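You operate a simulated robot arm through the tools that you are given. There is no shell and no other tool.

Carry out the task below with a simulated two-armed robot. There is one attempt and no reset: what you move stays moved.

Task
Take the black tie roll from the top level of the return shelf and put it on top of the filters carton. Put the stage light that says "beam" from the start of the roller track on the gap in the carton stack and the stage light that says "flood" on the blue lane. Put the slim carton that says "clips" from the top of the work bench on the shelf under the prep bench and the slim carton that says "fuses" on the blue lane. Put the labelled cable on the top of the work bench away on the top of the cable table. The order is free. Set down upright: stage light, slim carton.

It is judged by the outcome, as a careful person would: the job done as asked, and still so three seconds after it is handed in. It fails if anything else is knocked over, pushed out of place, dropped, spilled or broken.

Robot
Two 7-joint arms with fingered hands on one trunk, on a base that moves. Base frame: it is fixed to the floor where the robot stands at the start and does not move with it; the origin is under the middle of the robot, x ahead of it, y to its left, z up. Readings come in cm, rad, newtons and seconds.
The left shoulder is at the start at [4, 14.6, 112.9], the right one opposite. Each reaches about 86.8 cm from its shoulder. Places, roughly: blue lane (39x21 cm) [-344, -128, 88]; filters carton [150, 25, 25]; gap in the carton stack (18x18 cm) [-280, -132, 48]; labelled cable [-125, 300, 75]; shelf under the prep bench [50, -130, 30]; slim carton [-175, 275, 100]; stage light [-400, -75, 100]; tie roll [0, -275, 150]; top of the cable table [430, 360, 80]. Payload 4 kg a hand.
Tool frame (each hand has its own): the origin (TCP) lies between the finger pads and is the grasp point; the fingertips stand 2.6 cm ahead of it; z points along the fingers, y is the line along which they close. The gripper opens to 14.8 cm; its body begins 7.3 cm behind the TCP. The gripper is a hand of 3 fingers: y runs from the thumb to the fingers, the wrist lies at [0, 0, -22.4] in the tool frame, and closing takes about 1.5 s.
Orientation is told as [roll, pitch, yaw] about the base's x, y, z axes, in that order, counted from this pose: with the fingers straight down and closing along the base's y, the tool's x points along the base's -x, its y along +y and its z along -z.

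Tools
- The arms move only by the tool apply_moves. It takes "left_motion", "right_motion" or both (then of equal length, played together; a hand with none holds still); each is a list of rows, each a list of 2 entries, a list of its own where there are three numbers: the turn, a rotation vector about the tool's x, y, z in units of 180 degrees (1.0 is 180 degrees), then the shift along the tool's x, y, z in units of 200 mm (1.0 is 200 mm). In form: [[[ax, ay, az], [x, y, z]], ...]. A call has 1 to 20 rows; each row is the pose to reach, as a shift and turn from the pose commanded when the call began, along the tool's axes at that moment. "left_jaw" and "right_jaw" are, for a hand that has rows, the opening, from 0 (shut) to 1 (fully open), set as the call begins (left out, the last holds). A call with a number of a shift or a turn outside -1 to 1 is refused whole. Rows are played at 5 a second. More than 5 cm and 0.15 rad between two rows, or a gripper value outside its range, and nothing of the call is played. A pose out of reach is approached as far as the arm can. The call stops where the force on the tool passes 40 N (or 10 N more than at its start, if that is more) or the arm is blocked; 0.2 s more then pass. Each finger travels about 10.8 cm/s and halts on what it meets, pressing with about 29 N; the grip force reading is that of the motor and also rises with nothing between the fingers. The clock runs only during rows and for 0.2 s after the last one: add rows that repeat a pose to give the fingers time. The reply holds the time, the measured pose of the TCP, the force on the tool along the base axes, the opening and the grip force, in the units named above and with some noise, with the torque about the TCP (base axes, N m) and any sound that the robot's microphone picked up.
- Cameras (640 x 400 px; columns grow to the right, rows downward): "scene" is now at [11.11, -0.74, 136.9]; the picture's right is [-0.08, -1.00, 0.00], its down [-0.48, 0.04, -0.88] and it looks along [0.87, -0.07, -0.48] (base axes); focal length 276 px, centre (320, 200). "left" rides on the left gripper at [-6.8, -3.9, -9] in its tool frame; the picture's right is [0.50, -0.87, 0.00], its down [0.66, 0.38, -0.65] and it looks along [0.57, 0.33, 0.76] (tool axes); focal length 222 px, centre (320, 200). "right" rides on the right gripper at [6.8, -3.9, -9] in its tool frame; the picture's right is [0.50, 0.87, 0.00], its down [-0.66, 0.38, -0.65] and it looks along [-0.57, 0.33, 0.76] (tool axes); focal length 222 px, centre (320, 200). There is no depth. A picture from a camera that has moved, and an enlarged one, comes with that camera's place and axes in the base frame and with its lens.
- get_image(camera): a new picture of that camera. No time passes.
- raise_lower(by): moves the trunk up (or, below 0, down) by that many cm; the arms and the scene camera ride with it, the base frame stays. It gives what a move gives, with no picture.
- roll_base(legs): drives the robot by 1 to 6 legs, each [ahead, left, turn to the left] in cm, cm and rad, along the robot's own axes; the way and the turn of a leg run together, so that a leg with both is an arc; at most 150 cm and 3.142 rad a leg. The arms and the cameras ride along, it lands a little off, and it stops where it bumps. It gives what a move gives.
- finger_targets(finger1, finger2, thumb_bend, hand): sets how far each is bent, from 0 (flat) to 1 (curled in); at 0.3 the hand is open as for a grip, at 0.7 the pads meet at the TCP. One left out holds its place. A second passes; each finger stops where it meets its share of the squeeze, and holds until it gets a number again. A gripper value or a shape takes the hand back. It gives what a move gives, with no picture; readings hold the bend of each and the force on the fingers (four entries, about 0 where the hand has none), thumb and palm.
- hand_shape(shape, hand): the hand has 3 fingers and takes this shape, open, in about a second: jaw (thumb against the fingers, like two jaws); tri (thumb and two fingers); tip (a fingertip pinch); poke (one finger out to press); point (the index stretched); flat (the hand flat); cup (the hand cupped); fist (a fist). The gripper value then closes the fingers along that shape, each until it touches; the sizes above hold for jaw. It gives what a move gives, with no picture.
- aim_head(pan, tilt): turns the head with the scene camera to pan (to the left, within 1.501 rad either way) and tilt (down, from -0.506 to 1.204), counted from straight ahead of the robot. It gives what a move gives.
- close_up(camera, box): a new picture of the part [left, top, right, bottom] of that camera's present view, enlarged. No time passes.
- job_done(): hands the job in; it is judged then, once.

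Places have to be worked out from the pictures, the camera data and where the tool is seen. Open the grippers and draw the arms clear of the work before you hand the job in, unless the task says otherwise.

The tools are called after "Call:" as name(argument=value, ...) on one line, values as JSON. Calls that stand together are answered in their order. apply_moves: Moves the arms, as the interface text tells. Its arguments: {"type":"object","properties":{"left_motion":{"type":"array"},"left_jaw":{"type":"number"},"right_motion":{"type":"array"},"right_jaw":{"type":"number"}},"required":[]} The other tools are called the same way: raise_lower (by) moves the trunk up or down; hand_shape (shape, hand) gives the hand a shape; finger_targets (finger1, finger2, thumb_bend, hand) moves the fingers one by one; roll_base (legs) drives the base; aim_head (pan, tilt) turns the head that bears the scene camera; get_image (camera) takes a picture; close_up (camera, box) takes an enlarged picture of a part of a camera's view; job_done () hands the job in.

At the start:

```text
time: 0.0
left_tcp_pos: [47.8, 16.26, 115.52]
left_tool_rot: [-0.001, 0.001, -0.001]
left_contact_force: [-0.3, 0.7, 0.0]
left_wrist_torque: [-0.01, 0.01, 0.01]
left_width: 14.81
left_grip_force: 0.0
left_shape: jaw
left_bend: [0.3, 0.3, 0.3]
left_finger forces: [0.0, 0.0, 0.0, 0.0, 0.0, 0.1]
right_tcp_pos: [45.16, -17.99, 118.33]
right_tool_rot: [-0.001, 0.0, 0.001]
right_contact_force: [-0.5, -0.6, -0.6]
right_wrist_torque: [-0.01, -0.04, 0.03]
right_width: 14.79
right_grip_force: 0.0
right_shape: jaw
right_bend: [0.3, 0.3, 0.3]
right_finger forces: [0.1, 0.0, 0.0, 0.0, 0.0, 0.0]
trunk travel left (down, up): [-30.0, 20.6]
robot x, y, heading: [-0.21, -0.17, 0.002]
head pan, tilt (commanded): [-0.079, 0.501]
```

scene: 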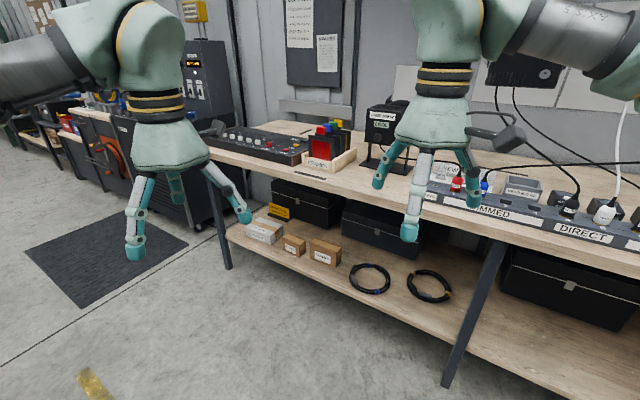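
right: 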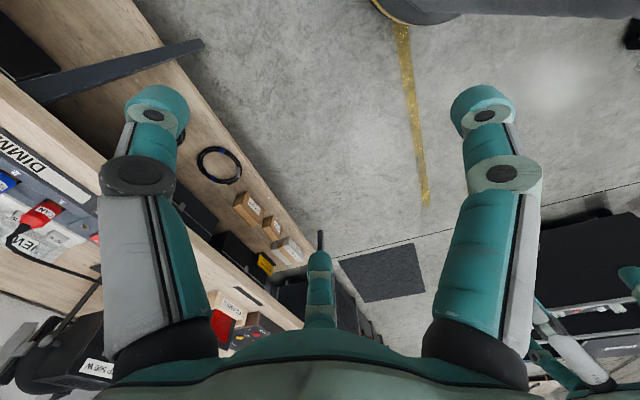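
left: 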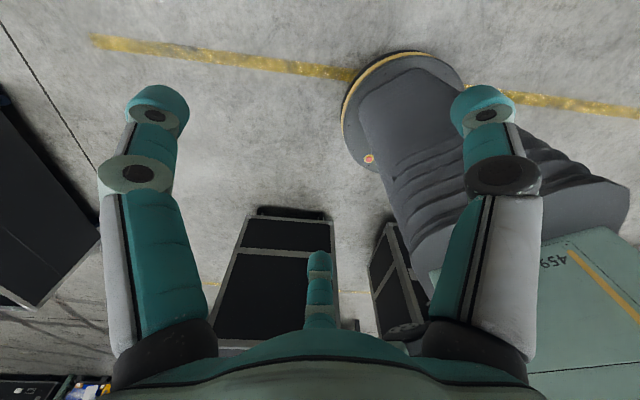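

The first pictures show a workbench ahead of me with a shelf under it. I will look around with the head before moving anything.

Call:
aim_head(pan=0.0, tilt=0.3)

Call:
get_image(camera="scene")

Call:
aim_head(pan=1.0, tilt=0.3)

Call:
get_image(camera="scene")

Call:
aim_head(pan=-1.0, tilt=0.3)

Call:
get_image(camera="scene")

```text
time: 0.7
left_tcp_pos: [47.99, 16.21, 115.53]
left_tool_rot: [0.0, 0.0, 0.0]
left_contact_force: [-0.6, -1.0, -0.1]
left_wrist_torque: [0.02, 0.02, 0.03]
left_width: 14.79
left_grip_force: 0.1
left_shape: jaw
left_bend: [0.3, 0.3, 0.3]
left_finger forces: [0.0, 0.0, 0.0, 0.0, 0.0, 0.0]
right_tcp_pos: [45.22, -17.95, 118.27]
right_tool_rot: [0.002, 0.001, 0.0]
right_contact_force: [0.9, -0.6, 0.1]
right_wrist_torque: [0.02, -0.01, 0.01]
right_width: 14.79
right_grip_force: 0.1
right_shape: jaw
right_bend: [0.3, 0.3, 0.3]
right_finger forces: [0.0, 0.1, 0.1, 0.0, 0.0, 0.0]
trunk travel left (down, up): [-30.0, 20.6]
robot x, y, heading: [0.03, 0.05, 0.002]
head pan, tilt (commanded): [0.0, 0.3]
```

```text
taken
camera scene: at [11.37, -0.02, 138.75], right [0.0, -1.0, 0.0], down [-0.3, 0.0, -0.95], along [0.95, 0.0, -0.3], focal length 276 px, centre (320, 200)
```

scene: 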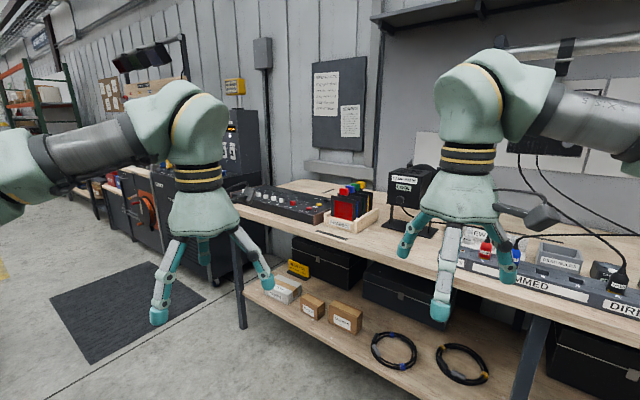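

```text
time: 2.0
left_tcp_pos: [47.84, 16.2, 115.41]
left_tool_rot: [0.0, 0.0, -0.001]
left_contact_force: [-0.1, -0.2, 0.7]
left_wrist_torque: [-0.03, 0.0, -0.01]
left_width: 14.8
left_grip_force: 0.0
left_shape: jaw
left_bend: [0.3, 0.3, 0.3]
left_finger forces: [0.1, 0.0, 0.1, 0.0, 0.0, 0.0]
right_tcp_pos: [45.27, -17.9, 118.3]
right_tool_rot: [0.001, 0.0, 0.0]
right_contact_force: [-0.8, -0.8, -0.6]
right_wrist_torque: [-0.04, 0.0, 0.01]
right_width: 14.83
right_grip_force: 0.1
right_shape: jaw
right_bend: [0.3, 0.3, 0.3]
right_finger forces: [0.0, 0.0, 0.1, 0.0, 0.1, 0.2]
trunk travel left (down, up): [-30.0, 20.6]
robot x, y, heading: [-0.29, -0.27, -0.001]
head pan, tilt (commanded): [1.0, 0.3]
```

```text
taken
camera scene: at [7.09, 7.83, 138.76], right [0.84, -0.54, 0.0], down [-0.16, -0.25, -0.96], along [0.52, 0.8, -0.3], focal length 276 px, centre (320, 200)
```

scene: 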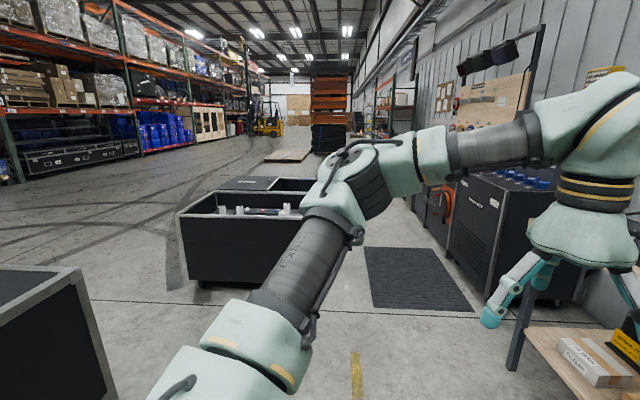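

```text
time: 3.9
left_tcp_pos: [47.87, 16.22, 115.44]
left_tool_rot: [0.0, 0.0, 0.001]
left_contact_force: [0.1, 0.0, 0.2]
left_wrist_torque: [-0.01, 0.0, 0.05]
left_width: 14.77
left_grip_force: 0.0
left_shape: jaw
left_bend: [0.3, 0.3, 0.3]
left_finger forces: [0.1, 0.1, 0.0, 0.0, 0.0, 0.0]
right_tcp_pos: [45.17, -17.93, 118.31]
right_tool_rot: [0.0, 0.001, 0.0]
right_contact_force: [0.5, 0.0, 0.2]
right_wrist_torque: [-0.01, 0.0, 0.01]
right_width: 14.77
right_grip_force: 0.0
right_shape: jaw
right_bend: [0.3, 0.3, 0.3]
right_finger forces: [0.1, 0.0, 0.0, 0.0, 0.0, 0.0]
trunk travel left (down, up): [-30.0, 20.6]
robot x, y, heading: [0.16, 0.12, -0.002]
head pan, tilt (commanded): [-1.0, 0.3]
```

```text
taken
camera scene: at [7.09, -7.87, 138.76], right [-0.84, -0.54, 0.0], down [-0.16, 0.25, -0.96], along [0.52, -0.8, -0.3], focal length 276 px, centre (320, 200)
```

scene: 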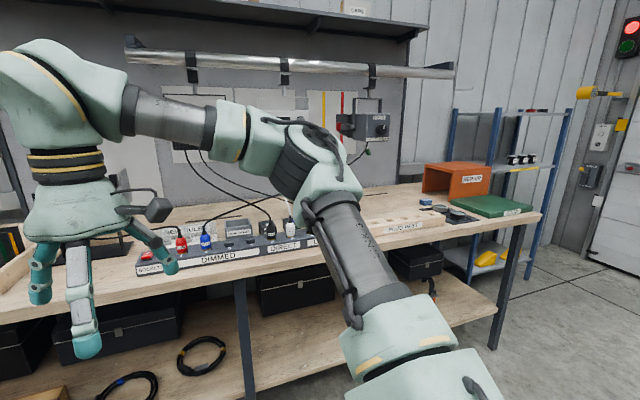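

The bench ahead runs diagonally, with small cartons on its lower shelf. I will zoom in on those and look elsewhere too.

Call:
close_up(camera="scene", box=[380, 160, 640, 320])

Call:
aim_head(pan=-0.1, tilt=0.6)

Call:
close_up(camera="scene", box=[200, 130, 460, 290])

Call:
aim_head(pan=-1.5, tilt=0.2)

Call:
get_image(camera="scene")

Call:
aim_head(pan=1.5, tilt=0.2)

Call:
get_image(camera="scene")

```text
2.46 times, centred on (510, 240) of scene
camera zoom: at [7.09, -7.87, 138.76], right [-0.84, -0.54, 0.0], down [-0.16, 0.25, -0.96], along [0.52, -0.8, -0.3], focal length 680 px, centre (-148, 102)
```

zoom: 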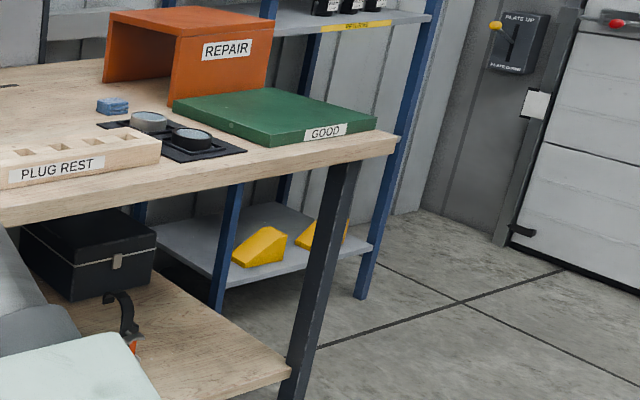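

```text
time: 5.1
left_tcp_pos: [47.84, 16.2, 115.52]
left_tool_rot: [0.0, 0.0, 0.001]
left_contact_force: [-0.1, -1.0, 0.4]
left_wrist_torque: [0.01, 0.04, 0.0]
left_width: 14.81
left_grip_force: 0.0
left_shape: jaw
left_bend: [0.3, 0.3, 0.3]
left_finger forces: [0.0, 0.0, 0.0, 0.0, 0.0, 0.0]
right_tcp_pos: [45.37, -18.01, 118.21]
right_tool_rot: [0.0, 0.0, -0.001]
right_contact_force: [0.9, 0.4, 0.2]
right_wrist_torque: [-0.03, -0.01, 0.04]
right_width: 14.8
right_grip_force: 0.0
right_shape: jaw
right_bend: [0.3, 0.3, 0.3]
right_finger forces: [0.0, 0.0, 0.0, 0.0, 0.0, 0.0]
trunk travel left (down, up): [-30.0, 20.6]
robot x, y, heading: [-0.03, -0.03, -0.002]
head pan, tilt (commanded): [-0.099, 0.6]
```

```text
2.46 times, centred on (330, 210) of scene
camera zoom: at [10.83, -0.91, 136.01], right [-0.1, -0.99, 0.0], down [-0.56, 0.06, -0.83], along [0.82, -0.08, -0.56], focal length 680 px, centre (295, 175)
```

zoom: 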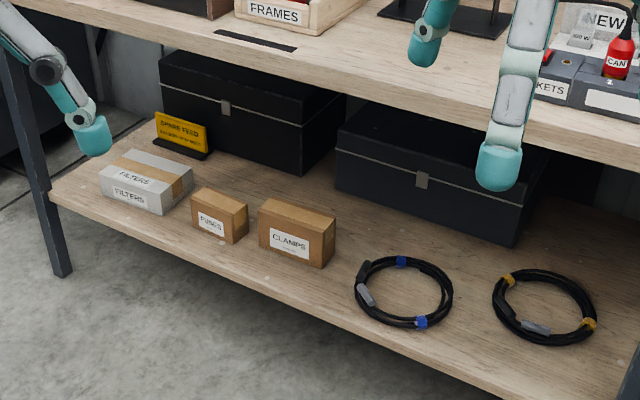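

```text
time: 6.7
left_tcp_pos: [47.74, 16.31, 115.53]
left_tool_rot: [0.001, 0.001, 0.0]
left_contact_force: [0.6, -0.5, -0.4]
left_wrist_torque: [0.03, 0.04, 0.02]
left_width: 14.77
left_grip_force: 0.0
left_shape: jaw
left_bend: [0.3, 0.3, 0.3]
left_finger forces: [0.0, 0.0, 0.0, 0.1, 0.1, 0.2]
right_tcp_pos: [45.22, -18.01, 118.34]
right_tool_rot: [-0.001, 0.0, 0.0]
right_contact_force: [-0.4, -0.1, -0.5]
right_wrist_torque: [-0.01, -0.03, -0.04]
right_width: 14.78
right_grip_force: 0.1
right_shape: jaw
right_bend: [0.3, 0.3, 0.3]
right_finger forces: [0.0, 0.0, 0.1, 0.0, 0.0, 0.0]
trunk travel left (down, up): [-30.0, 20.6]
robot x, y, heading: [-0.18, 0.15, -0.001]
head pan, tilt (commanded): [-1.499, 0.201]
```

```text
taken
camera scene: at [2.71, -9.32, 139.68], right [-1.0, -0.07, 0.0], down [-0.01, 0.2, -0.98], along [0.07, -0.98, -0.2], focal length 276 px, centre (320, 200)
```

scene: 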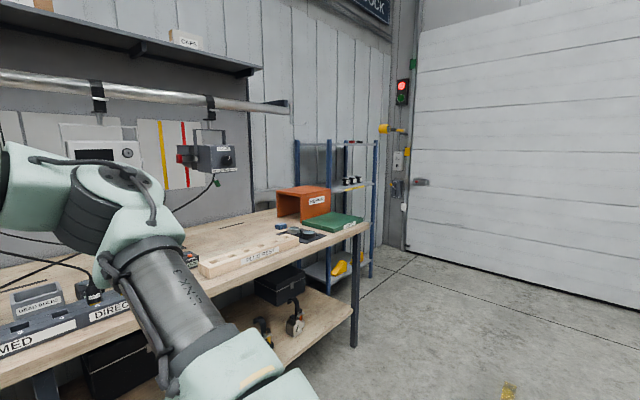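

```text
time: 9.3
left_tcp_pos: [47.79, 16.38, 115.45]
left_tool_rot: [0.003, 0.0, 0.001]
left_contact_force: [-1.0, -0.2, 0.5]
left_wrist_torque: [-0.01, -0.03, -0.01]
left_width: 14.81
left_grip_force: 0.0
left_shape: jaw
left_bend: [0.3, 0.3, 0.3]
left_finger forces: [0.0, 0.1, 0.0, 0.1, 0.0, 0.1]
right_tcp_pos: [45.31, -17.88, 118.25]
right_tool_rot: [-0.001, 0.0, 0.002]
right_contact_force: [0.0, 1.0, 0.5]
right_wrist_torque: [0.04, -0.02, -0.02]
right_width: 14.78
right_grip_force: 0.2
right_shape: jaw
right_bend: [0.3, 0.3, 0.3]
right_finger forces: [0.1, 0.0, 0.1, 0.1, 0.0, 0.0]
trunk travel left (down, up): [-30.0, 20.6]
robot x, y, heading: [-0.47, -0.07, 0.002]
head pan, tilt (commanded): [1.499, 0.201]
```

```text
taken
camera scene: at [2.71, 9.27, 139.69], right [1.0, -0.07, 0.0], down [-0.01, -0.2, -0.98], along [0.07, 0.98, -0.2], focal length 276 px, centre (320, 200)
```

scene: 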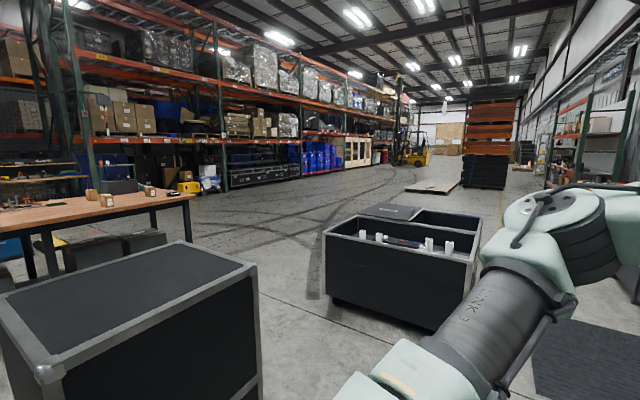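

The return shelf is the blue one beyond the right end of the prep bench, and the bench faces roughly heading -0.62 rad. I will turn to face it squarely and look at what lies behind my right side.

Call:
roll_base(legs=[[0, 0, -0.62]])

Call:
aim_head(pan=-1.5, tilt=0.2)

Call:
get_image(camera="scene")

Call:
aim_head(pan=-0.7, tilt=0.2)

Call:
get_image(camera="scene")

Call:
aim_head(pan=0.0, tilt=0.4)

Call:
get_image(camera="scene")

```text
time: 11.3
left_tcp_pos: [48.45, -14.34, 115.61]
left_tool_rot: [-0.001, 0.001, -0.615]
left_contact_force: [0.1, -0.1, -0.4]
left_wrist_torque: [0.02, -0.02, 0.03]
left_width: 14.79
left_grip_force: 0.2
left_shape: jaw
left_bend: [0.3, 0.3, 0.3]
left_finger forces: [0.1, 0.0, 0.0, 0.1, 0.0, 0.0]
right_tcp_pos: [26.52, -40.81, 118.38]
right_tool_rot: [0.001, -0.001, -0.613]
right_contact_force: [-0.1, -0.1, -0.7]
right_wrist_torque: [-0.01, 0.01, 0.01]
right_width: 14.79
right_grip_force: 0.0
right_shape: jaw
right_bend: [0.3, 0.3, 0.3]
right_finger forces: [0.1, 0.0, 0.1, 0.0, 0.0, 0.1]
trunk travel left (down, up): [-30.0, 20.6]
robot x, y, heading: [-0.15, -0.14, -0.616]
head pan, tilt (commanded): [1.499, 0.201]
```

```text
time: 13.9
left_tcp_pos: [48.37, -14.29, 115.56]
left_tool_rot: [0.001, 0.001, -0.613]
left_contact_force: [-0.3, -0.1, 0.0]
left_wrist_torque: [0.01, 0.0, -0.01]
left_width: 14.79
left_grip_force: 0.1
left_shape: jaw
left_bend: [0.3, 0.3, 0.3]
left_finger forces: [0.0, 0.0, 0.1, 0.1, 0.0, 0.0]
right_tcp_pos: [26.59, -40.79, 118.19]
right_tool_rot: [0.0, 0.001, -0.614]
right_contact_force: [0.3, -0.2, -0.2]
right_wrist_torque: [-0.01, 0.01, -0.01]
right_width: 14.76
right_grip_force: 0.1
right_shape: jaw
right_bend: [0.3, 0.3, 0.3]
right_finger forces: [0.0, 0.0, 0.0, 0.1, 0.0, 0.0]
trunk travel left (down, up): [-30.0, 20.6]
robot x, y, heading: [0.06, 0.05, -0.615]
head pan, tilt (commanded): [-1.499, 0.201]
```

```text
taken
camera scene: at [-3.15, -9.17, 139.69], right [-0.86, 0.52, 0.0], down [0.1, 0.17, -0.98], along [-0.51, -0.84, -0.2], focal length 276 px, centre (320, 200)
```

scene: 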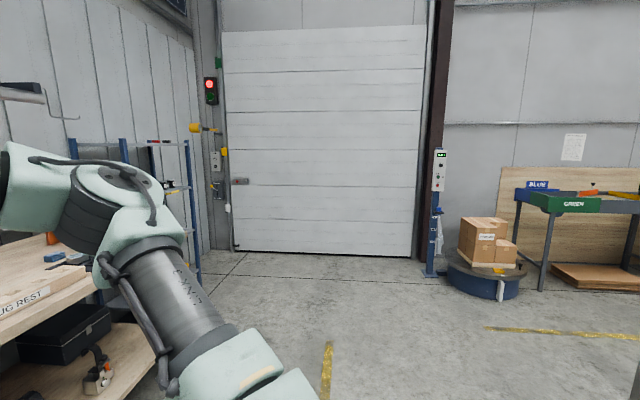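

```text
time: 15.1
left_tcp_pos: [48.43, -14.44, 115.54]
left_tool_rot: [-0.001, -0.001, -0.615]
left_contact_force: [0.7, 0.9, -0.1]
left_wrist_torque: [-0.02, 0.01, 0.02]
left_width: 14.81
left_grip_force: 0.1
left_shape: jaw
left_bend: [0.3, 0.3, 0.3]
left_finger forces: [0.0, 0.1, 0.1, 0.0, 0.0, 0.0]
right_tcp_pos: [26.54, -40.72, 118.29]
right_tool_rot: [0.001, 0.001, -0.616]
right_contact_force: [-0.5, -0.1, 0.1]
right_wrist_torque: [0.01, -0.01, -0.04]
right_width: 14.77
right_grip_force: 0.0
right_shape: jaw
right_bend: [0.3, 0.3, 0.3]
right_finger forces: [0.0, 0.0, 0.0, 0.0, 0.1, 0.1]
trunk travel left (down, up): [-30.0, 20.6]
robot x, y, heading: [-0.23, -0.15, -0.614]
head pan, tilt (commanded): [-0.7, 0.201]
```

```text
taken
camera scene: at [4.01, -10.22, 139.68], right [-0.97, -0.25, 0.0], down [-0.05, 0.19, -0.98], along [0.25, -0.95, -0.2], focal length 276 px, centre (320, 200)
```

scene: 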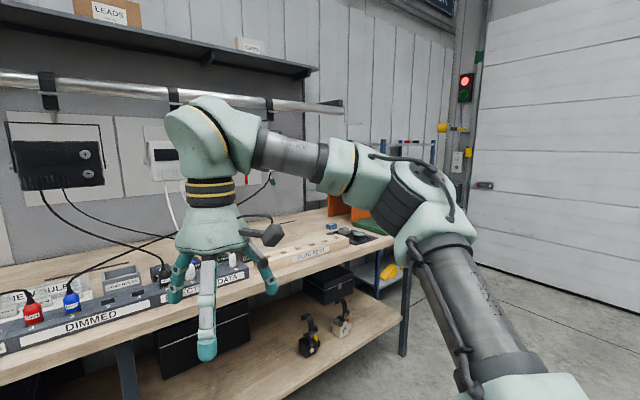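

```text
time: 16.1
left_tcp_pos: [48.38, -14.32, 115.44]
left_tool_rot: [0.001, -0.002, -0.616]
left_contact_force: [0.2, 1.3, 0.0]
left_wrist_torque: [0.03, 0.01, -0.03]
left_width: 14.79
left_grip_force: 0.0
left_shape: jaw
left_bend: [0.3, 0.3, 0.3]
left_finger forces: [0.1, 0.0, 0.1, 0.0, 0.0, 0.0]
right_tcp_pos: [26.54, -40.72, 118.39]
right_tool_rot: [0.0, -0.001, -0.614]
right_contact_force: [-0.4, 0.1, 0.3]
right_wrist_torque: [-0.04, -0.02, 0.0]
right_width: 14.78
right_grip_force: 0.1
right_shape: jaw
right_bend: [0.3, 0.3, 0.3]
right_finger forces: [0.1, 0.1, 0.0, 0.1, 0.0, 0.0]
trunk travel left (down, up): [-30.0, 20.6]
robot x, y, heading: [-0.01, -0.1, -0.612]
head pan, tilt (commanded): [0.0, 0.4]
```

```text
taken
camera scene: at [9.22, -6.55, 137.83], right [-0.58, -0.82, 0.0], down [-0.32, 0.23, -0.92], along [0.75, -0.53, -0.39], focal length 276 px, centre (320, 200)
```

scene: 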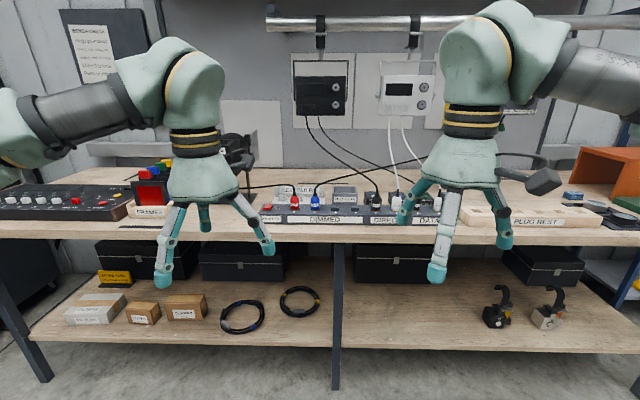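

I'm now square to the prep bench (heading -0.61). I'll strafe right along the bench and then approach the return shelf part-way to look at it.

Call:
roll_base(legs=[[0, -145, 0], [0, -67, 0], [45, 0, 0]])

Call:
aim_head(pan=0.0, tilt=0.1)

Call:
get_image(camera="scene")

Call:
aim_head(pan=0.0, tilt=0.6)

Call:
get_image(camera="scene")

```text
time: 28.9
left_tcp_pos: [-36.48, -212.3, 115.69]
left_tool_rot: [-0.001, -0.001, -0.617]
left_contact_force: [-1.3, -0.6, -0.2]
left_wrist_torque: [0.01, -0.01, -0.03]
left_width: 14.8
left_grip_force: 0.0
left_shape: jaw
left_bend: [0.3, 0.3, 0.3]
left_finger forces: [0.1, 0.0, 0.0, 0.1, 0.1, 0.0]
right_tcp_pos: [-58.28, -238.63, 118.33]
right_tool_rot: [-0.001, 0.001, -0.616]
right_contact_force: [-0.4, 0.3, -0.1]
right_wrist_torque: [0.01, 0.01, -0.03]
right_width: 14.78
right_grip_force: 0.1
right_shape: jaw
right_bend: [0.3, 0.3, 0.3]
right_finger forces: [0.1, 0.0, 0.0, 0.0, 0.0, 0.0]
trunk travel left (down, up): [-30.0, 20.6]
robot x, y, heading: [-84.87, -197.76, -0.611]
head pan, tilt (commanded): [0.0, 0.4]
```

```text
time: 29.7
left_tcp_pos: [-36.45, -212.14, 115.5]
left_tool_rot: [0.0, 0.0, -0.616]
left_contact_force: [0.2, 0.1, -0.2]
left_wrist_torque: [0.0, 0.01, 0.01]
left_width: 14.77
left_grip_force: 0.0
left_shape: jaw
left_bend: [0.3, 0.3, 0.3]
left_finger forces: [0.0, 0.0, 0.0, 0.0, 0.0, 0.1]
right_tcp_pos: [-58.4, -238.59, 118.3]
right_tool_rot: [0.001, 0.0, -0.616]
right_contact_force: [-0.2, 1.3, 0.6]
right_wrist_torque: [0.01, 0.0, 0.01]
right_width: 14.8
right_grip_force: 0.1
right_shape: jaw
right_bend: [0.3, 0.3, 0.3]
right_finger forces: [0.1, 0.0, 0.1, 0.0, 0.0, 0.0]
trunk travel left (down, up): [-30.0, 20.6]
robot x, y, heading: [-84.78, -197.47, -0.614]
head pan, tilt (commanded): [0.0, 0.099]
```

```text
taken
camera scene: at [-75.62, -204.36, 140.61], right [-0.58, -0.82, 0.0], down [-0.08, 0.06, -0.99], along [0.81, -0.57, -0.1], focal length 276 px, centre (320, 200)
```

scene: 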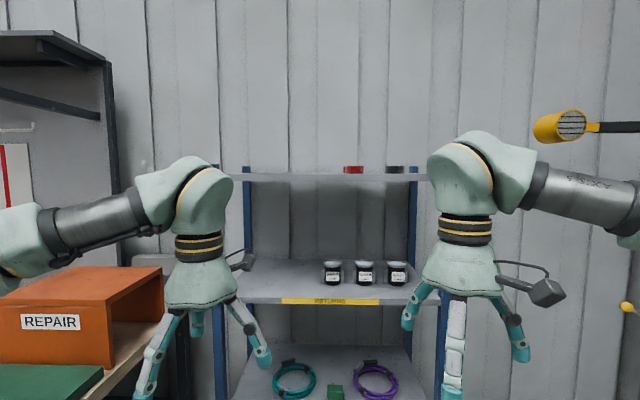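

```text
time: 30.6
left_tcp_pos: [-36.42, -212.21, 115.54]
left_tool_rot: [0.002, 0.001, -0.617]
left_contact_force: [-0.2, -0.2, -0.2]
left_wrist_torque: [-0.01, -0.01, 0.01]
left_width: 14.81
left_grip_force: 0.1
left_shape: jaw
left_bend: [0.3, 0.3, 0.3]
left_finger forces: [0.1, 0.1, 0.1, 0.0, 0.0, 0.0]
right_tcp_pos: [-58.36, -238.65, 118.29]
right_tool_rot: [0.0, 0.001, -0.617]
right_contact_force: [0.3, -0.7, -0.5]
right_wrist_torque: [-0.02, -0.01, 0.0]
right_width: 14.8
right_grip_force: 0.1
right_shape: jaw
right_bend: [0.3, 0.3, 0.3]
right_finger forces: [0.0, 0.0, 0.0, 0.0, 0.1, 0.1]
trunk travel left (down, up): [-30.0, 20.6]
robot x, y, heading: [-85.01, -197.62, -0.615]
head pan, tilt (commanded): [0.0, 0.6]
```

```text
taken
camera scene: at [-75.94, -204.14, 136.01], right [-0.58, -0.82, 0.0], down [-0.46, 0.33, -0.83], along [0.67, -0.48, -0.56], focal length 276 px, centre (320, 200)
```

scene: 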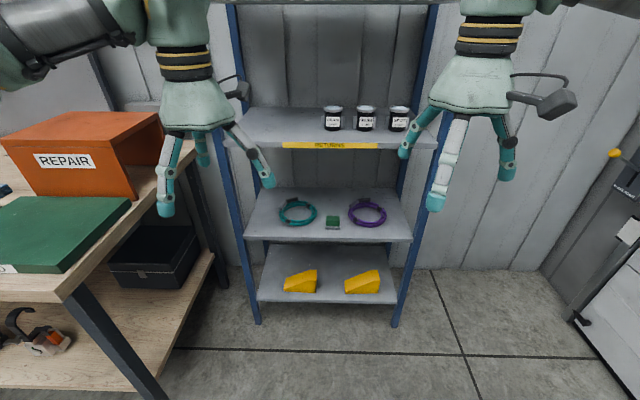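

The shelf's top level carries a red and a black item. I'll raise the trunk to see them from above.

Call:
raise_lower(by=20)

Call:
aim_head(pan=0.0, tilt=0.3)

Call:
get_image(camera="scene")

Call:
close_up(camera="scene", box=[220, 60, 440, 200])

```text
time: 32.8
left_tcp_pos: [-36.36, -212.29, 135.55]
left_tool_rot: [0.001, 0.0, -0.617]
left_contact_force: [-0.1, -0.4, 0.5]
left_wrist_torque: [-0.03, -0.02, -0.01]
left_width: 14.8
left_grip_force: 0.1
left_shape: jaw
left_bend: [0.3, 0.3, 0.3]
left_finger forces: [0.1, 0.0, 0.0, 0.0, 0.0, 0.0]
right_tcp_pos: [-58.28, -238.59, 138.37]
right_tool_rot: [0.0, 0.001, -0.616]
right_contact_force: [0.8, 0.3, -0.6]
right_wrist_torque: [-0.01, 0.0, 0.0]
right_width: 14.79
right_grip_force: 0.0
right_shape: jaw
right_bend: [0.3, 0.3, 0.3]
right_finger forces: [0.0, 0.0, 0.0, 0.0, 0.1, 0.0]
trunk travel left (down, up): [-50.0, 0.6]
robot x, y, heading: [-84.4, -197.69, -0.618]
head pan, tilt (commanded): [0.0, 0.6]
```

```text
time: 33.6
left_tcp_pos: [-36.41, -212.22, 135.51]
left_tool_rot: [0.0, -0.001, -0.617]
left_contact_force: [-0.1, 0.3, 0.8]
left_wrist_torque: [0.0, -0.01, 0.01]
left_width: 14.8
left_grip_force: 0.1
left_shape: jaw
left_bend: [0.3, 0.3, 0.3]
left_finger forces: [0.0, 0.0, 0.0, 0.0, 0.1, 0.0]
right_tcp_pos: [-58.39, -238.6, 138.31]
right_tool_rot: [0.0, 0.0, -0.616]
right_contact_force: [0.0, -0.4, -0.6]
right_wrist_torque: [-0.02, -0.02, 0.0]
right_width: 14.78
right_grip_force: 0.1
right_shape: jaw
right_bend: [0.3, 0.3, 0.3]
right_finger forces: [0.0, 0.0, 0.1, 0.0, 0.0, 0.0]
trunk travel left (down, up): [-50.0, 0.6]
robot x, y, heading: [-84.49, -197.89, -0.617]
head pan, tilt (commanded): [0.0, 0.3]
```

```text
taken
camera scene: at [-75.52, -204.43, 158.75], right [-0.58, -0.82, 0.0], down [-0.24, 0.17, -0.95], along [0.78, -0.55, -0.3], focal length 276 px, centre (320, 200)
```

scene: 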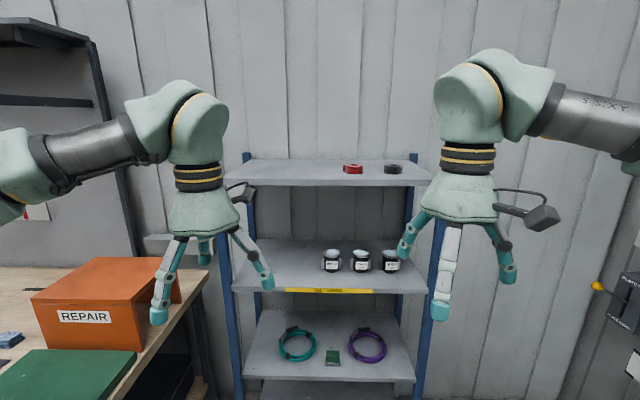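

```text
2.86 times, centred on (330, 130) of scene
camera zoom: at [-75.52, -204.43, 158.75], right [-0.58, -0.82, 0.0], down [-0.24, 0.17, -0.95], along [0.78, -0.55, -0.3], focal length 789 px, centre (291, 400)
```

zoom: 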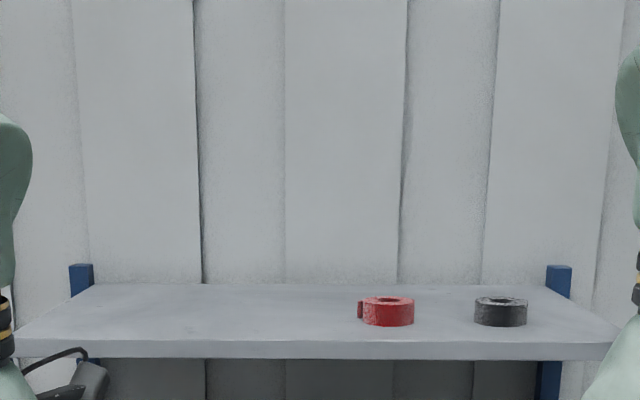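

The black roll sits flat on the top level at about (-14, -278, 141), the shelf top being at about z=140 with its front edge roughly 92 cm ahead of the base centre. I'll raise both hands above that level and retract the left arm before driving closer.

Call:
apply_moves(left_motion=[[[0, 0, 0], [0.167, 0, -0.142]], [[0, 0, 0], [0.333, 0, -0.283]], [[0, 0, 0], [0.5, 0, -0.425]], [[0, 0, 0], [0.667, 0, -0.567]], [[0, 0, 0], [0.833, 0, -0.708]], [[0, 0, 0], [1.0, 0, -0.85]]], right_motion=[[[0, 0, 0], [0, 0, -0.117]], [[0, 0, 0], [0, 0, -0.233]], [[0, 0, 0], [0, 0, -0.35]], [[0, 0, 0], [0, 0, -0.467]], [[0, 0, 0], [0, 0, -0.583]], [[0, 0, 0], [0, 0, -0.7]]])

Call:
roll_base(legs=[[25, -7, 0]])

Call:
get_image(camera="scene")

Call:
get_image(camera="right")

```text
time: 35.0
left_tcp_pos: [-53.05, -200.5, 152.66]
left_tool_rot: [-0.001, -0.003, -0.616]
left_contact_force: [-0.7, 0.6, 0.1]
left_wrist_torque: [-0.03, 0.03, 0.01]
left_width: 14.78
left_grip_force: 0.0
left_shape: jaw
left_bend: [0.3, 0.3, 0.3]
left_finger forces: [0.0, 0.0, 0.1, 0.1, 0.1, 0.0]
right_tcp_pos: [-58.57, -238.38, 152.52]
right_tool_rot: [0.0, -0.002, -0.615]
right_contact_force: [0.7, -0.3, 0.3]
right_wrist_torque: [0.01, 0.0, 0.01]
right_width: 14.79
right_grip_force: 0.0
right_shape: jaw
right_bend: [0.3, 0.3, 0.3]
right_finger forces: [0.1, 0.1, 0.0, 0.0, 0.0, 0.0]
trunk travel left (down, up): [-50.0, 0.6]
robot x, y, heading: [-85.09, -197.68, -0.615]
head pan, tilt (commanded): [0.0, 0.3]
```

```text
time: 36.9
left_tcp_pos: [-36.58, -220.62, 152.71]
left_tool_rot: [-0.001, -0.003, -0.618]
left_contact_force: [-0.4, 0.4, -0.1]
left_wrist_torque: [-0.03, -0.04, 0.01]
left_width: 14.8
left_grip_force: 0.1
left_shape: jaw
left_bend: [0.3, 0.3, 0.3]
left_finger forces: [0.0, 0.1, 0.0, 0.0, 0.1, 0.1]
right_tcp_pos: [-42.27, -258.63, 152.45]
right_tool_rot: [0.0, -0.003, -0.618]
right_contact_force: [-0.9, -0.9, 1.3]
right_wrist_torque: [0.0, -0.03, -0.01]
right_width: 14.78
right_grip_force: 0.0
right_shape: jaw
right_bend: [0.3, 0.3, 0.3]
right_finger forces: [0.0, 0.1, 0.0, 0.1, 0.0, 0.0]
trunk travel left (down, up): [-50.0, 0.6]
robot x, y, heading: [-68.19, -218.04, -0.614]
head pan, tilt (commanded): [0.0, 0.3]
```

```text
taken
camera scene: at [-59.45, -224.35, 158.8], right [-0.58, -0.81, 0.0], down [-0.24, 0.17, -0.96], along [0.78, -0.55, -0.29], focal length 276 px, centre (320, 200)
```

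scene: 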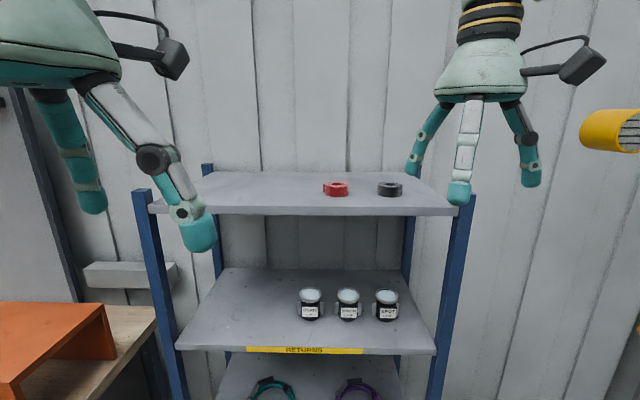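

```text
taken
camera right: at [-50.17, -257.78, 161.55], right [0.09, 1.0, 0.0], down [0.75, -0.07, 0.66], along [0.65, -0.06, -0.75], focal length 222 px, centre (320, 200)
```

right: 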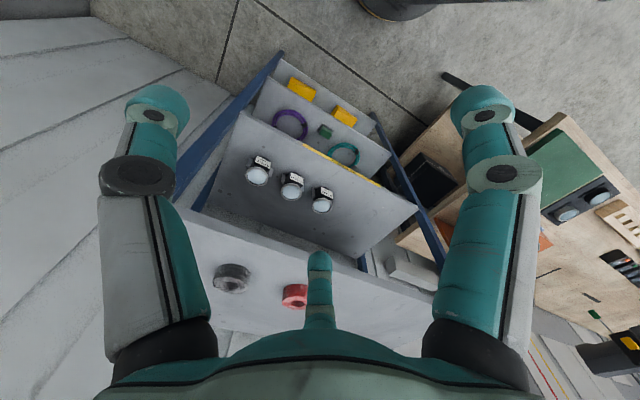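

Two views agree the black roll is near (-15.8, -276.6), with the red roll about 13 cm to its left. I'll drive 30 cm closer with the hand above the shelf top, then refine.

Call:
roll_base(legs=[[30, 0, 0]])

Call:
apply_moves(right_motion=[[[0, 0, 0], [0, 0, 0]], [[0, 0, 0], [0, 0, 0]], [[0, 0, 0], [0, 0, 0]], [[0, 0, 0], [0, 0, 0]]], right_jaw=0.7)

Call:
get_image(camera="scene")

Call:
get_image(camera="right")

```text
time: 38.9
left_tcp_pos: [-12.39, -238.04, 152.77]
left_tool_rot: [-0.001, -0.003, -0.614]
left_contact_force: [0.1, 0.8, -0.7]
left_wrist_torque: [0.0, -0.04, -0.01]
left_width: 14.78
left_grip_force: 0.0
left_shape: jaw
left_bend: [0.3, 0.3, 0.3]
left_finger forces: [0.1, 0.0, 0.0, 0.0, 0.0, 0.1]
right_tcp_pos: [-17.87, -275.81, 152.65]
right_tool_rot: [0.002, -0.002, -0.613]
right_contact_force: [-0.2, 0.3, 0.1]
right_wrist_torque: [0.01, -0.06, -0.01]
right_width: 14.79
right_grip_force: 0.0
right_shape: jaw
right_bend: [0.3, 0.3, 0.3]
right_finger forces: [0.1, 0.1, 0.0, 0.1, 0.1, 0.0]
trunk travel left (down, up): [-50.0, 0.6]
robot x, y, heading: [-44.2, -235.29, -0.613]
head pan, tilt (commanded): [0.0, 0.3]
```

```text
time: 39.9
left_tcp_pos: [-11.86, -238.21, 152.43]
left_tool_rot: [-0.001, 0.0, -0.614]
left_contact_force: [-0.2, -0.5, -1.1]
left_wrist_torque: [0.01, 0.04, 0.0]
left_width: 14.79
left_grip_force: 0.1
left_shape: jaw
left_bend: [0.3, 0.3, 0.3]
left_finger forces: [0.0, 0.0, 0.0, 0.1, 0.0, 0.1]
right_tcp_pos: [-17.44, -276.1, 152.48]
right_tool_rot: [0.002, 0.001, -0.613]
right_contact_force: [0.5, 1.2, -0.6]
right_wrist_torque: [-0.01, -0.01, -0.01]
right_width: 10.39
right_grip_force: 0.1
right_shape: jaw
right_bend: [0.28, 0.28, 0.74]
right_finger forces: [0.1, 0.0, 0.0, 0.0, 0.1, 0.1]
trunk travel left (down, up): [-50.0, 0.6]
robot x, y, heading: [-43.97, -235.29, -0.613]
head pan, tilt (commanded): [0.0, 0.3]
```

```text
taken
camera scene: at [-34.67, -242.01, 158.75], right [-0.58, -0.82, 0.0], down [-0.24, 0.17, -0.95], along [0.78, -0.55, -0.3], focal length 276 px, centre (320, 200)
```

scene: 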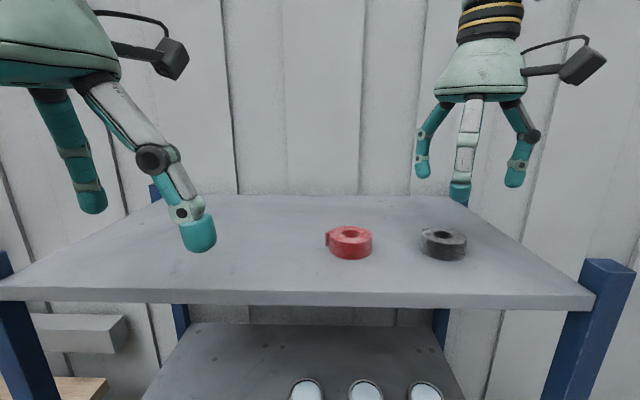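

```text
taken
camera right: at [-25.24, -275.4, 161.39], right [0.09, 1.0, 0.0], down [0.75, -0.07, 0.65], along [0.65, -0.06, -0.76], focal length 222 px, centre (320, 200)
```

right: 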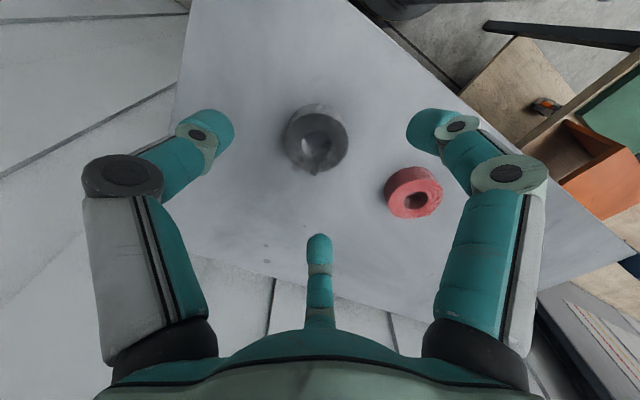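

The roll is at about (-15.8, -276.8), 1.7 cm from the TCP horizontally. I'll centre over it and descend to just above the shelf surface.

Call:
apply_moves(right_motion=[[[0, 0, 0], [-0.087, 0.018, 0]], [[0, 0, 0], [-0.087, 0.018, 0.15]], [[0, 0, 0], [-0.087, 0.018, 0.3]], [[0, 0, 0], [-0.087, 0.018, 0.4]], [[0, 0, 0], [-0.087, 0.018, 0.44]]])

Call:
get_image(camera="right")

Call:
close_up(camera="scene", box=[360, 150, 520, 270])

```text
time: 41.1
left_tcp_pos: [-11.74, -238.18, 152.57]
left_tool_rot: [-0.001, 0.0, -0.615]
left_contact_force: [-0.5, 0.5, -0.7]
left_wrist_torque: [-0.01, -0.02, -0.06]
left_width: 14.79
left_grip_force: 0.0
left_shape: jaw
left_bend: [0.3, 0.3, 0.3]
left_finger forces: [0.0, 0.0, 0.0, 0.0, 0.1, 0.0]
right_tcp_pos: [-15.72, -276.8, 143.62]
right_tool_rot: [0.002, 0.0, -0.614]
right_contact_force: [-0.4, 0.3, 1.0]
right_wrist_torque: [0.02, 0.0, 0.0]
right_width: 10.38
right_grip_force: 0.0
right_shape: jaw
right_bend: [0.28, 0.28, 0.74]
right_finger forces: [0.1, 0.0, 0.1, 0.0, 0.0, 0.0]
trunk travel left (down, up): [-50.0, 0.6]
robot x, y, heading: [-43.94, -235.53, -0.613]
head pan, tilt (commanded): [0.0, 0.3]
```

```text
taken
camera right: at [-23.55, -276.01, 152.62], right [0.09, 1.0, 0.0], down [0.75, -0.07, 0.65], along [0.65, -0.06, -0.76], focal length 222 px, centre (320, 200)
```

right: 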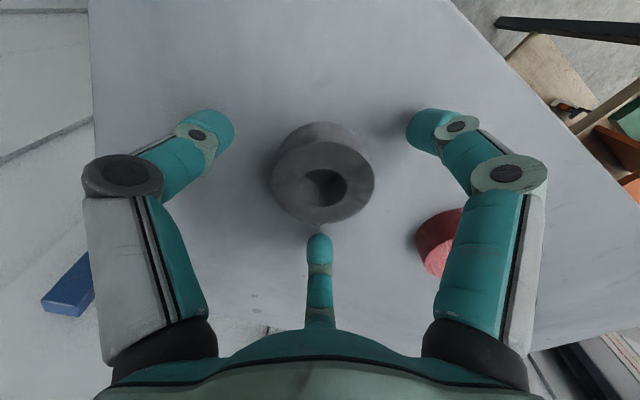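

```text
3.33 times, centred on (440, 210) of scene
camera zoom: at [-34.68, -241.94, 158.75], right [-0.58, -0.82, 0.0], down [-0.24, 0.17, -0.96], along [0.78, -0.55, -0.3], focal length 920 px, centre (-80, 167)
```

zoom: 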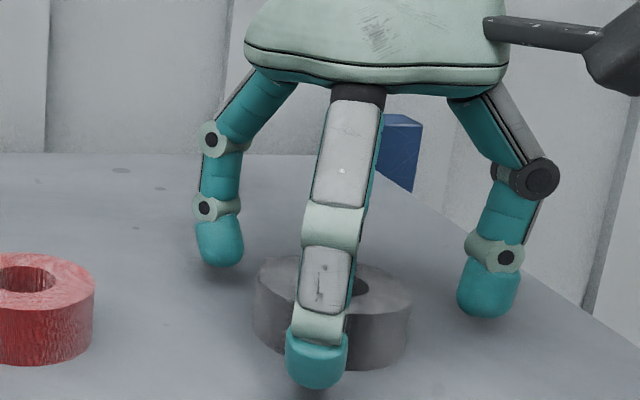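

The three digits surround the roll evenly. I'll lower another half centimetre and close.

Call:
apply_moves(right_motion=[[[0, 0, 0], [0, 0, 0.025]], [[0, 0, 0], [0, 0, 0.025]]])

Call:
apply_moves(right_motion=[[[0, 0, 0], [0, 0, 0]], [[0, 0, 0], [0, 0, 0]], [[0, 0, 0], [0, 0, 0]], [[0, 0, 0], [0, 0, 0]], [[0, 0, 0], [0, 0, 0]], [[0, 0, 0], [0, 0, 0]], [[0, 0, 0], [0, 0, 0]], [[0, 0, 0], [0, 0, 0]]], right_jaw=0.0)

Call:
get_image(camera="right")

Call:
close_up(camera="scene", box=[360, 150, 520, 270])

```text
time: 41.7
left_tcp_pos: [-12.0, -238.15, 152.53]
left_tool_rot: [-0.002, -0.002, -0.614]
left_contact_force: [0.0, 0.4, -0.3]
left_wrist_torque: [0.0, 0.01, -0.02]
left_width: 14.79
left_grip_force: 0.0
left_shape: jaw
left_bend: [0.3, 0.3, 0.3]
left_finger forces: [0.0, 0.1, 0.1, 0.0, 0.0, 0.1]
right_tcp_pos: [-15.77, -276.82, 143.09]
right_tool_rot: [0.0, -0.001, -0.612]
right_contact_force: [0.2, -0.2, -0.8]
right_wrist_torque: [-0.01, 0.02, 0.01]
right_width: 10.39
right_grip_force: 0.0
right_shape: jaw
right_bend: [0.28, 0.28, 0.74]
right_finger forces: [0.1, 0.1, 0.1, 0.0, 0.0, 0.0]
trunk travel left (down, up): [-50.0, 0.6]
robot x, y, heading: [-44.21, -235.68, -0.617]
head pan, tilt (commanded): [0.0, 0.3]
```

```text
time: 43.5
left_tcp_pos: [-12.03, -238.12, 152.62]
left_tool_rot: [0.0, -0.001, -0.614]
left_contact_force: [0.6, -0.1, 0.0]
left_wrist_torque: [-0.01, -0.04, 0.03]
left_width: 14.79
left_grip_force: 0.1
left_shape: jaw
left_bend: [0.3, 0.3, 0.3]
left_finger forces: [0.0, 0.0, 0.1, 0.0, 0.0, 0.0]
right_tcp_pos: [-15.89, -276.77, 143.14]
right_tool_rot: [0.003, -0.001, -0.613]
right_contact_force: [-0.2, 0.8, -0.3]
right_wrist_torque: [0.02, 0.0, 0.02]
right_width: 5.21
right_grip_force: 29.4
right_shape: jaw
right_bend: [0.77, 0.77, 0.7]
right_finger forces: [26.4, 26.1, 0.0, 0.0, 26.1, 0.0]
trunk travel left (down, up): [-50.0, 0.6]
robot x, y, heading: [-44.1, -235.42, -0.614]
head pan, tilt (commanded): [0.0, 0.3]
```

```text
taken
camera right: at [-23.65, -276.03, 152.13], right [0.09, 1.0, 0.0], down [0.75, -0.07, 0.65], along [0.65, -0.06, -0.76], focal length 222 px, centre (320, 200)
```

right: 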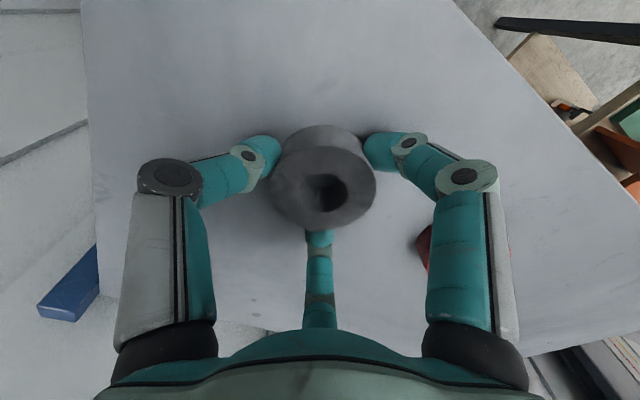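

```text
3.33 times, centred on (440, 210) of scene
camera zoom: at [-34.75, -241.95, 158.76], right [-0.58, -0.82, 0.0], down [-0.24, 0.17, -0.96], along [0.78, -0.55, -0.3], focal length 920 px, centre (-80, 167)
```

zoom: 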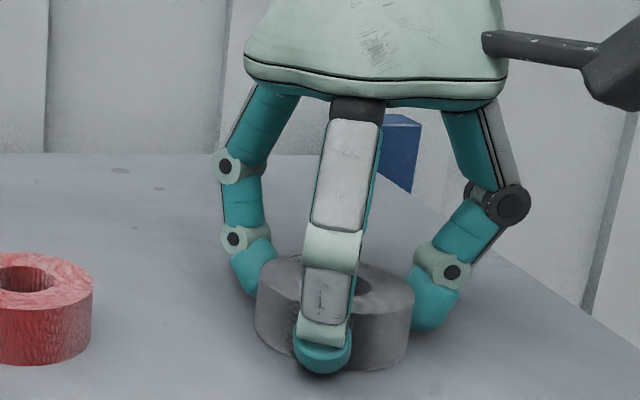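

The grip closed on the roll with about 26 N on each digit. I'll lift 9 cm and check it comes along.

Call:
apply_moves(right_motion=[[[0, 0, 0], [0, 0, -0.05]], [[0, 0, 0], [0, 0, -0.15]], [[0, 0, 0], [0, 0, -0.3]], [[0, 0, 0], [0, 0, -0.45]], [[0, 0, 0], [0, 0, -0.45]]])

Call:
get_image(camera="right")

Call:
get_image(camera="scene")

```text
time: 44.7
left_tcp_pos: [-11.98, -238.09, 152.5]
left_tool_rot: [-0.001, -0.002, -0.613]
left_contact_force: [-0.1, 0.1, -0.7]
left_wrist_torque: [-0.04, 0.0, -0.02]
left_width: 14.77
left_grip_force: 0.0
left_shape: jaw
left_bend: [0.3, 0.3, 0.3]
left_finger forces: [0.0, 0.1, 0.0, 0.1, 0.0, 0.0]
right_tcp_pos: [-15.79, -276.77, 152.07]
right_tool_rot: [0.002, 0.002, -0.613]
right_contact_force: [-0.1, 0.4, -0.5]
right_wrist_torque: [-0.01, 0.03, -0.01]
right_width: 5.21
right_grip_force: 28.7
right_shape: jaw
right_bend: [0.77, 0.77, 0.7]
right_finger forces: [26.3, 26.1, 0.0, 0.0, 26.1, 0.0]
trunk travel left (down, up): [-50.0, 0.6]
robot x, y, heading: [-43.95, -235.5, -0.615]
head pan, tilt (commanded): [0.0, 0.3]
```

```text
taken
camera right: at [-23.62, -276.07, 161.06], right [0.09, 1.0, 0.0], down [0.75, -0.07, 0.65], along [0.65, -0.06, -0.76], focal length 222 px, centre (320, 200)
```

right: 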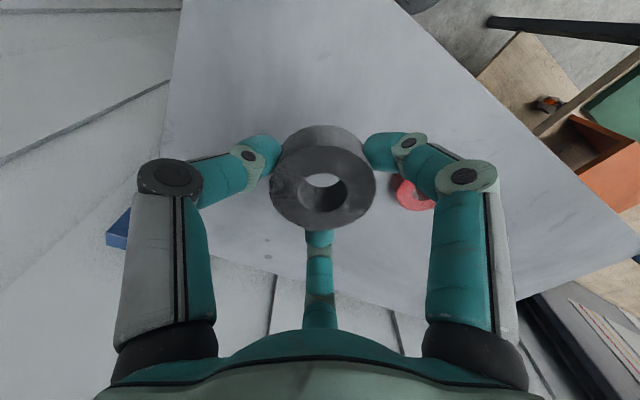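

```text
taken
camera scene: at [-34.74, -241.97, 158.75], right [-0.58, -0.82, 0.0], down [-0.24, 0.17, -0.96], along [0.78, -0.55, -0.3], focal length 276 px, centre (320, 200)
```

scene: 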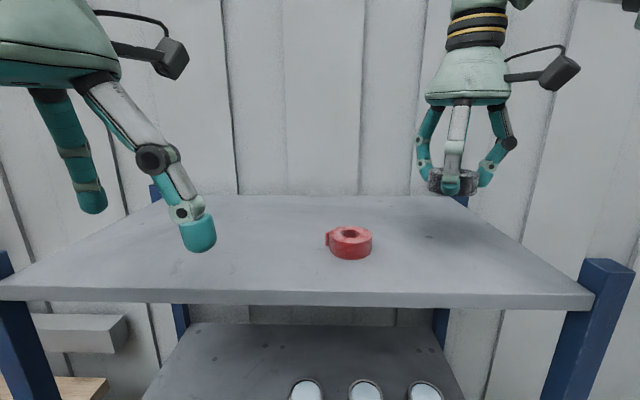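

The roll is firmly held. I'll back away from the shelf, strafe left along the bench to its left end where the filters carton is, and look there.

Call:
roll_base(legs=[[-80, 0, 0], [0, 150, 0], [0, 150, 0], [0, 30, 0]])

Call:
aim_head(pan=0.0, tilt=0.6)

Call:
get_image(camera="scene")

```text
time: 64.7
left_tcp_pos: [115.05, 73.73, 152.67]
left_tool_rot: [0.002, -0.002, -0.631]
left_contact_force: [-0.2, 0.3, -0.2]
left_wrist_torque: [0.01, 0.02, 0.0]
left_width: 14.8
left_grip_force: 0.1
left_shape: jaw
left_bend: [0.3, 0.3, 0.3]
left_finger forces: [0.0, 0.0, 0.0, 0.1, 0.0, 0.0]
right_tcp_pos: [110.62, 35.1, 151.9]
right_tool_rot: [0.004, -0.001, -0.629]
right_contact_force: [-0.2, -0.2, -0.5]
right_wrist_torque: [-0.02, 0.01, 0.01]
right_width: 5.18
right_grip_force: 29.0
right_shape: jaw
right_bend: [0.77, 0.77, 0.7]
right_finger forces: [26.4, 26.1, 0.0, 0.0, 26.2, 0.0]
trunk travel left (down, up): [-50.0, 0.6]
robot x, y, heading: [83.11, 77.66, -0.629]
head pan, tilt (commanded): [0.0, 0.3]
```

```text
time: 65.5
left_tcp_pos: [115.17, 74.04, 152.67]
left_tool_rot: [0.001, -0.001, -0.628]
left_contact_force: [-0.7, -0.4, -0.9]
left_wrist_torque: [0.0, -0.02, 0.04]
left_width: 14.8
left_grip_force: 0.0
left_shape: jaw
left_bend: [0.3, 0.3, 0.3]
left_finger forces: [0.0, 0.0, 0.1, 0.1, 0.0, 0.0]
right_tcp_pos: [110.72, 35.4, 152.1]
right_tool_rot: [0.002, 0.0, -0.629]
right_contact_force: [0.2, 0.0, -0.3]
right_wrist_torque: [-0.06, 0.02, -0.02]
right_width: 5.18
right_grip_force: 29.1
right_shape: jaw
right_bend: [0.77, 0.77, 0.7]
right_finger forces: [26.5, 26.1, 0.0, 0.1, 26.3, 0.0]
trunk travel left (down, up): [-50.0, 0.6]
robot x, y, heading: [83.34, 77.2, -0.624]
head pan, tilt (commanded): [0.0, 0.6]
```

```text
taken
camera scene: at [91.99, 70.94, 156.02], right [-0.59, -0.81, 0.0], down [-0.46, 0.33, -0.83], along [0.67, -0.49, -0.56], focal length 276 px, centre (320, 200)
```

scene: 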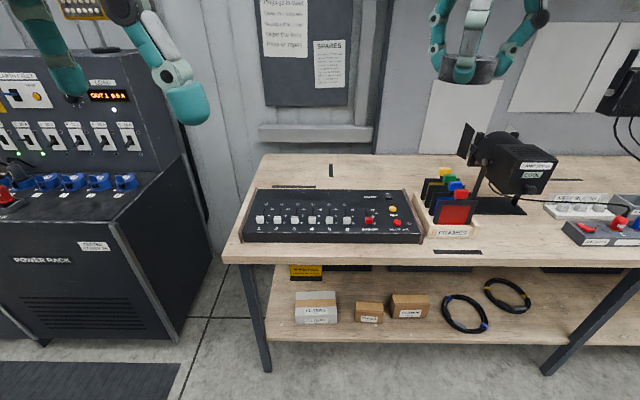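

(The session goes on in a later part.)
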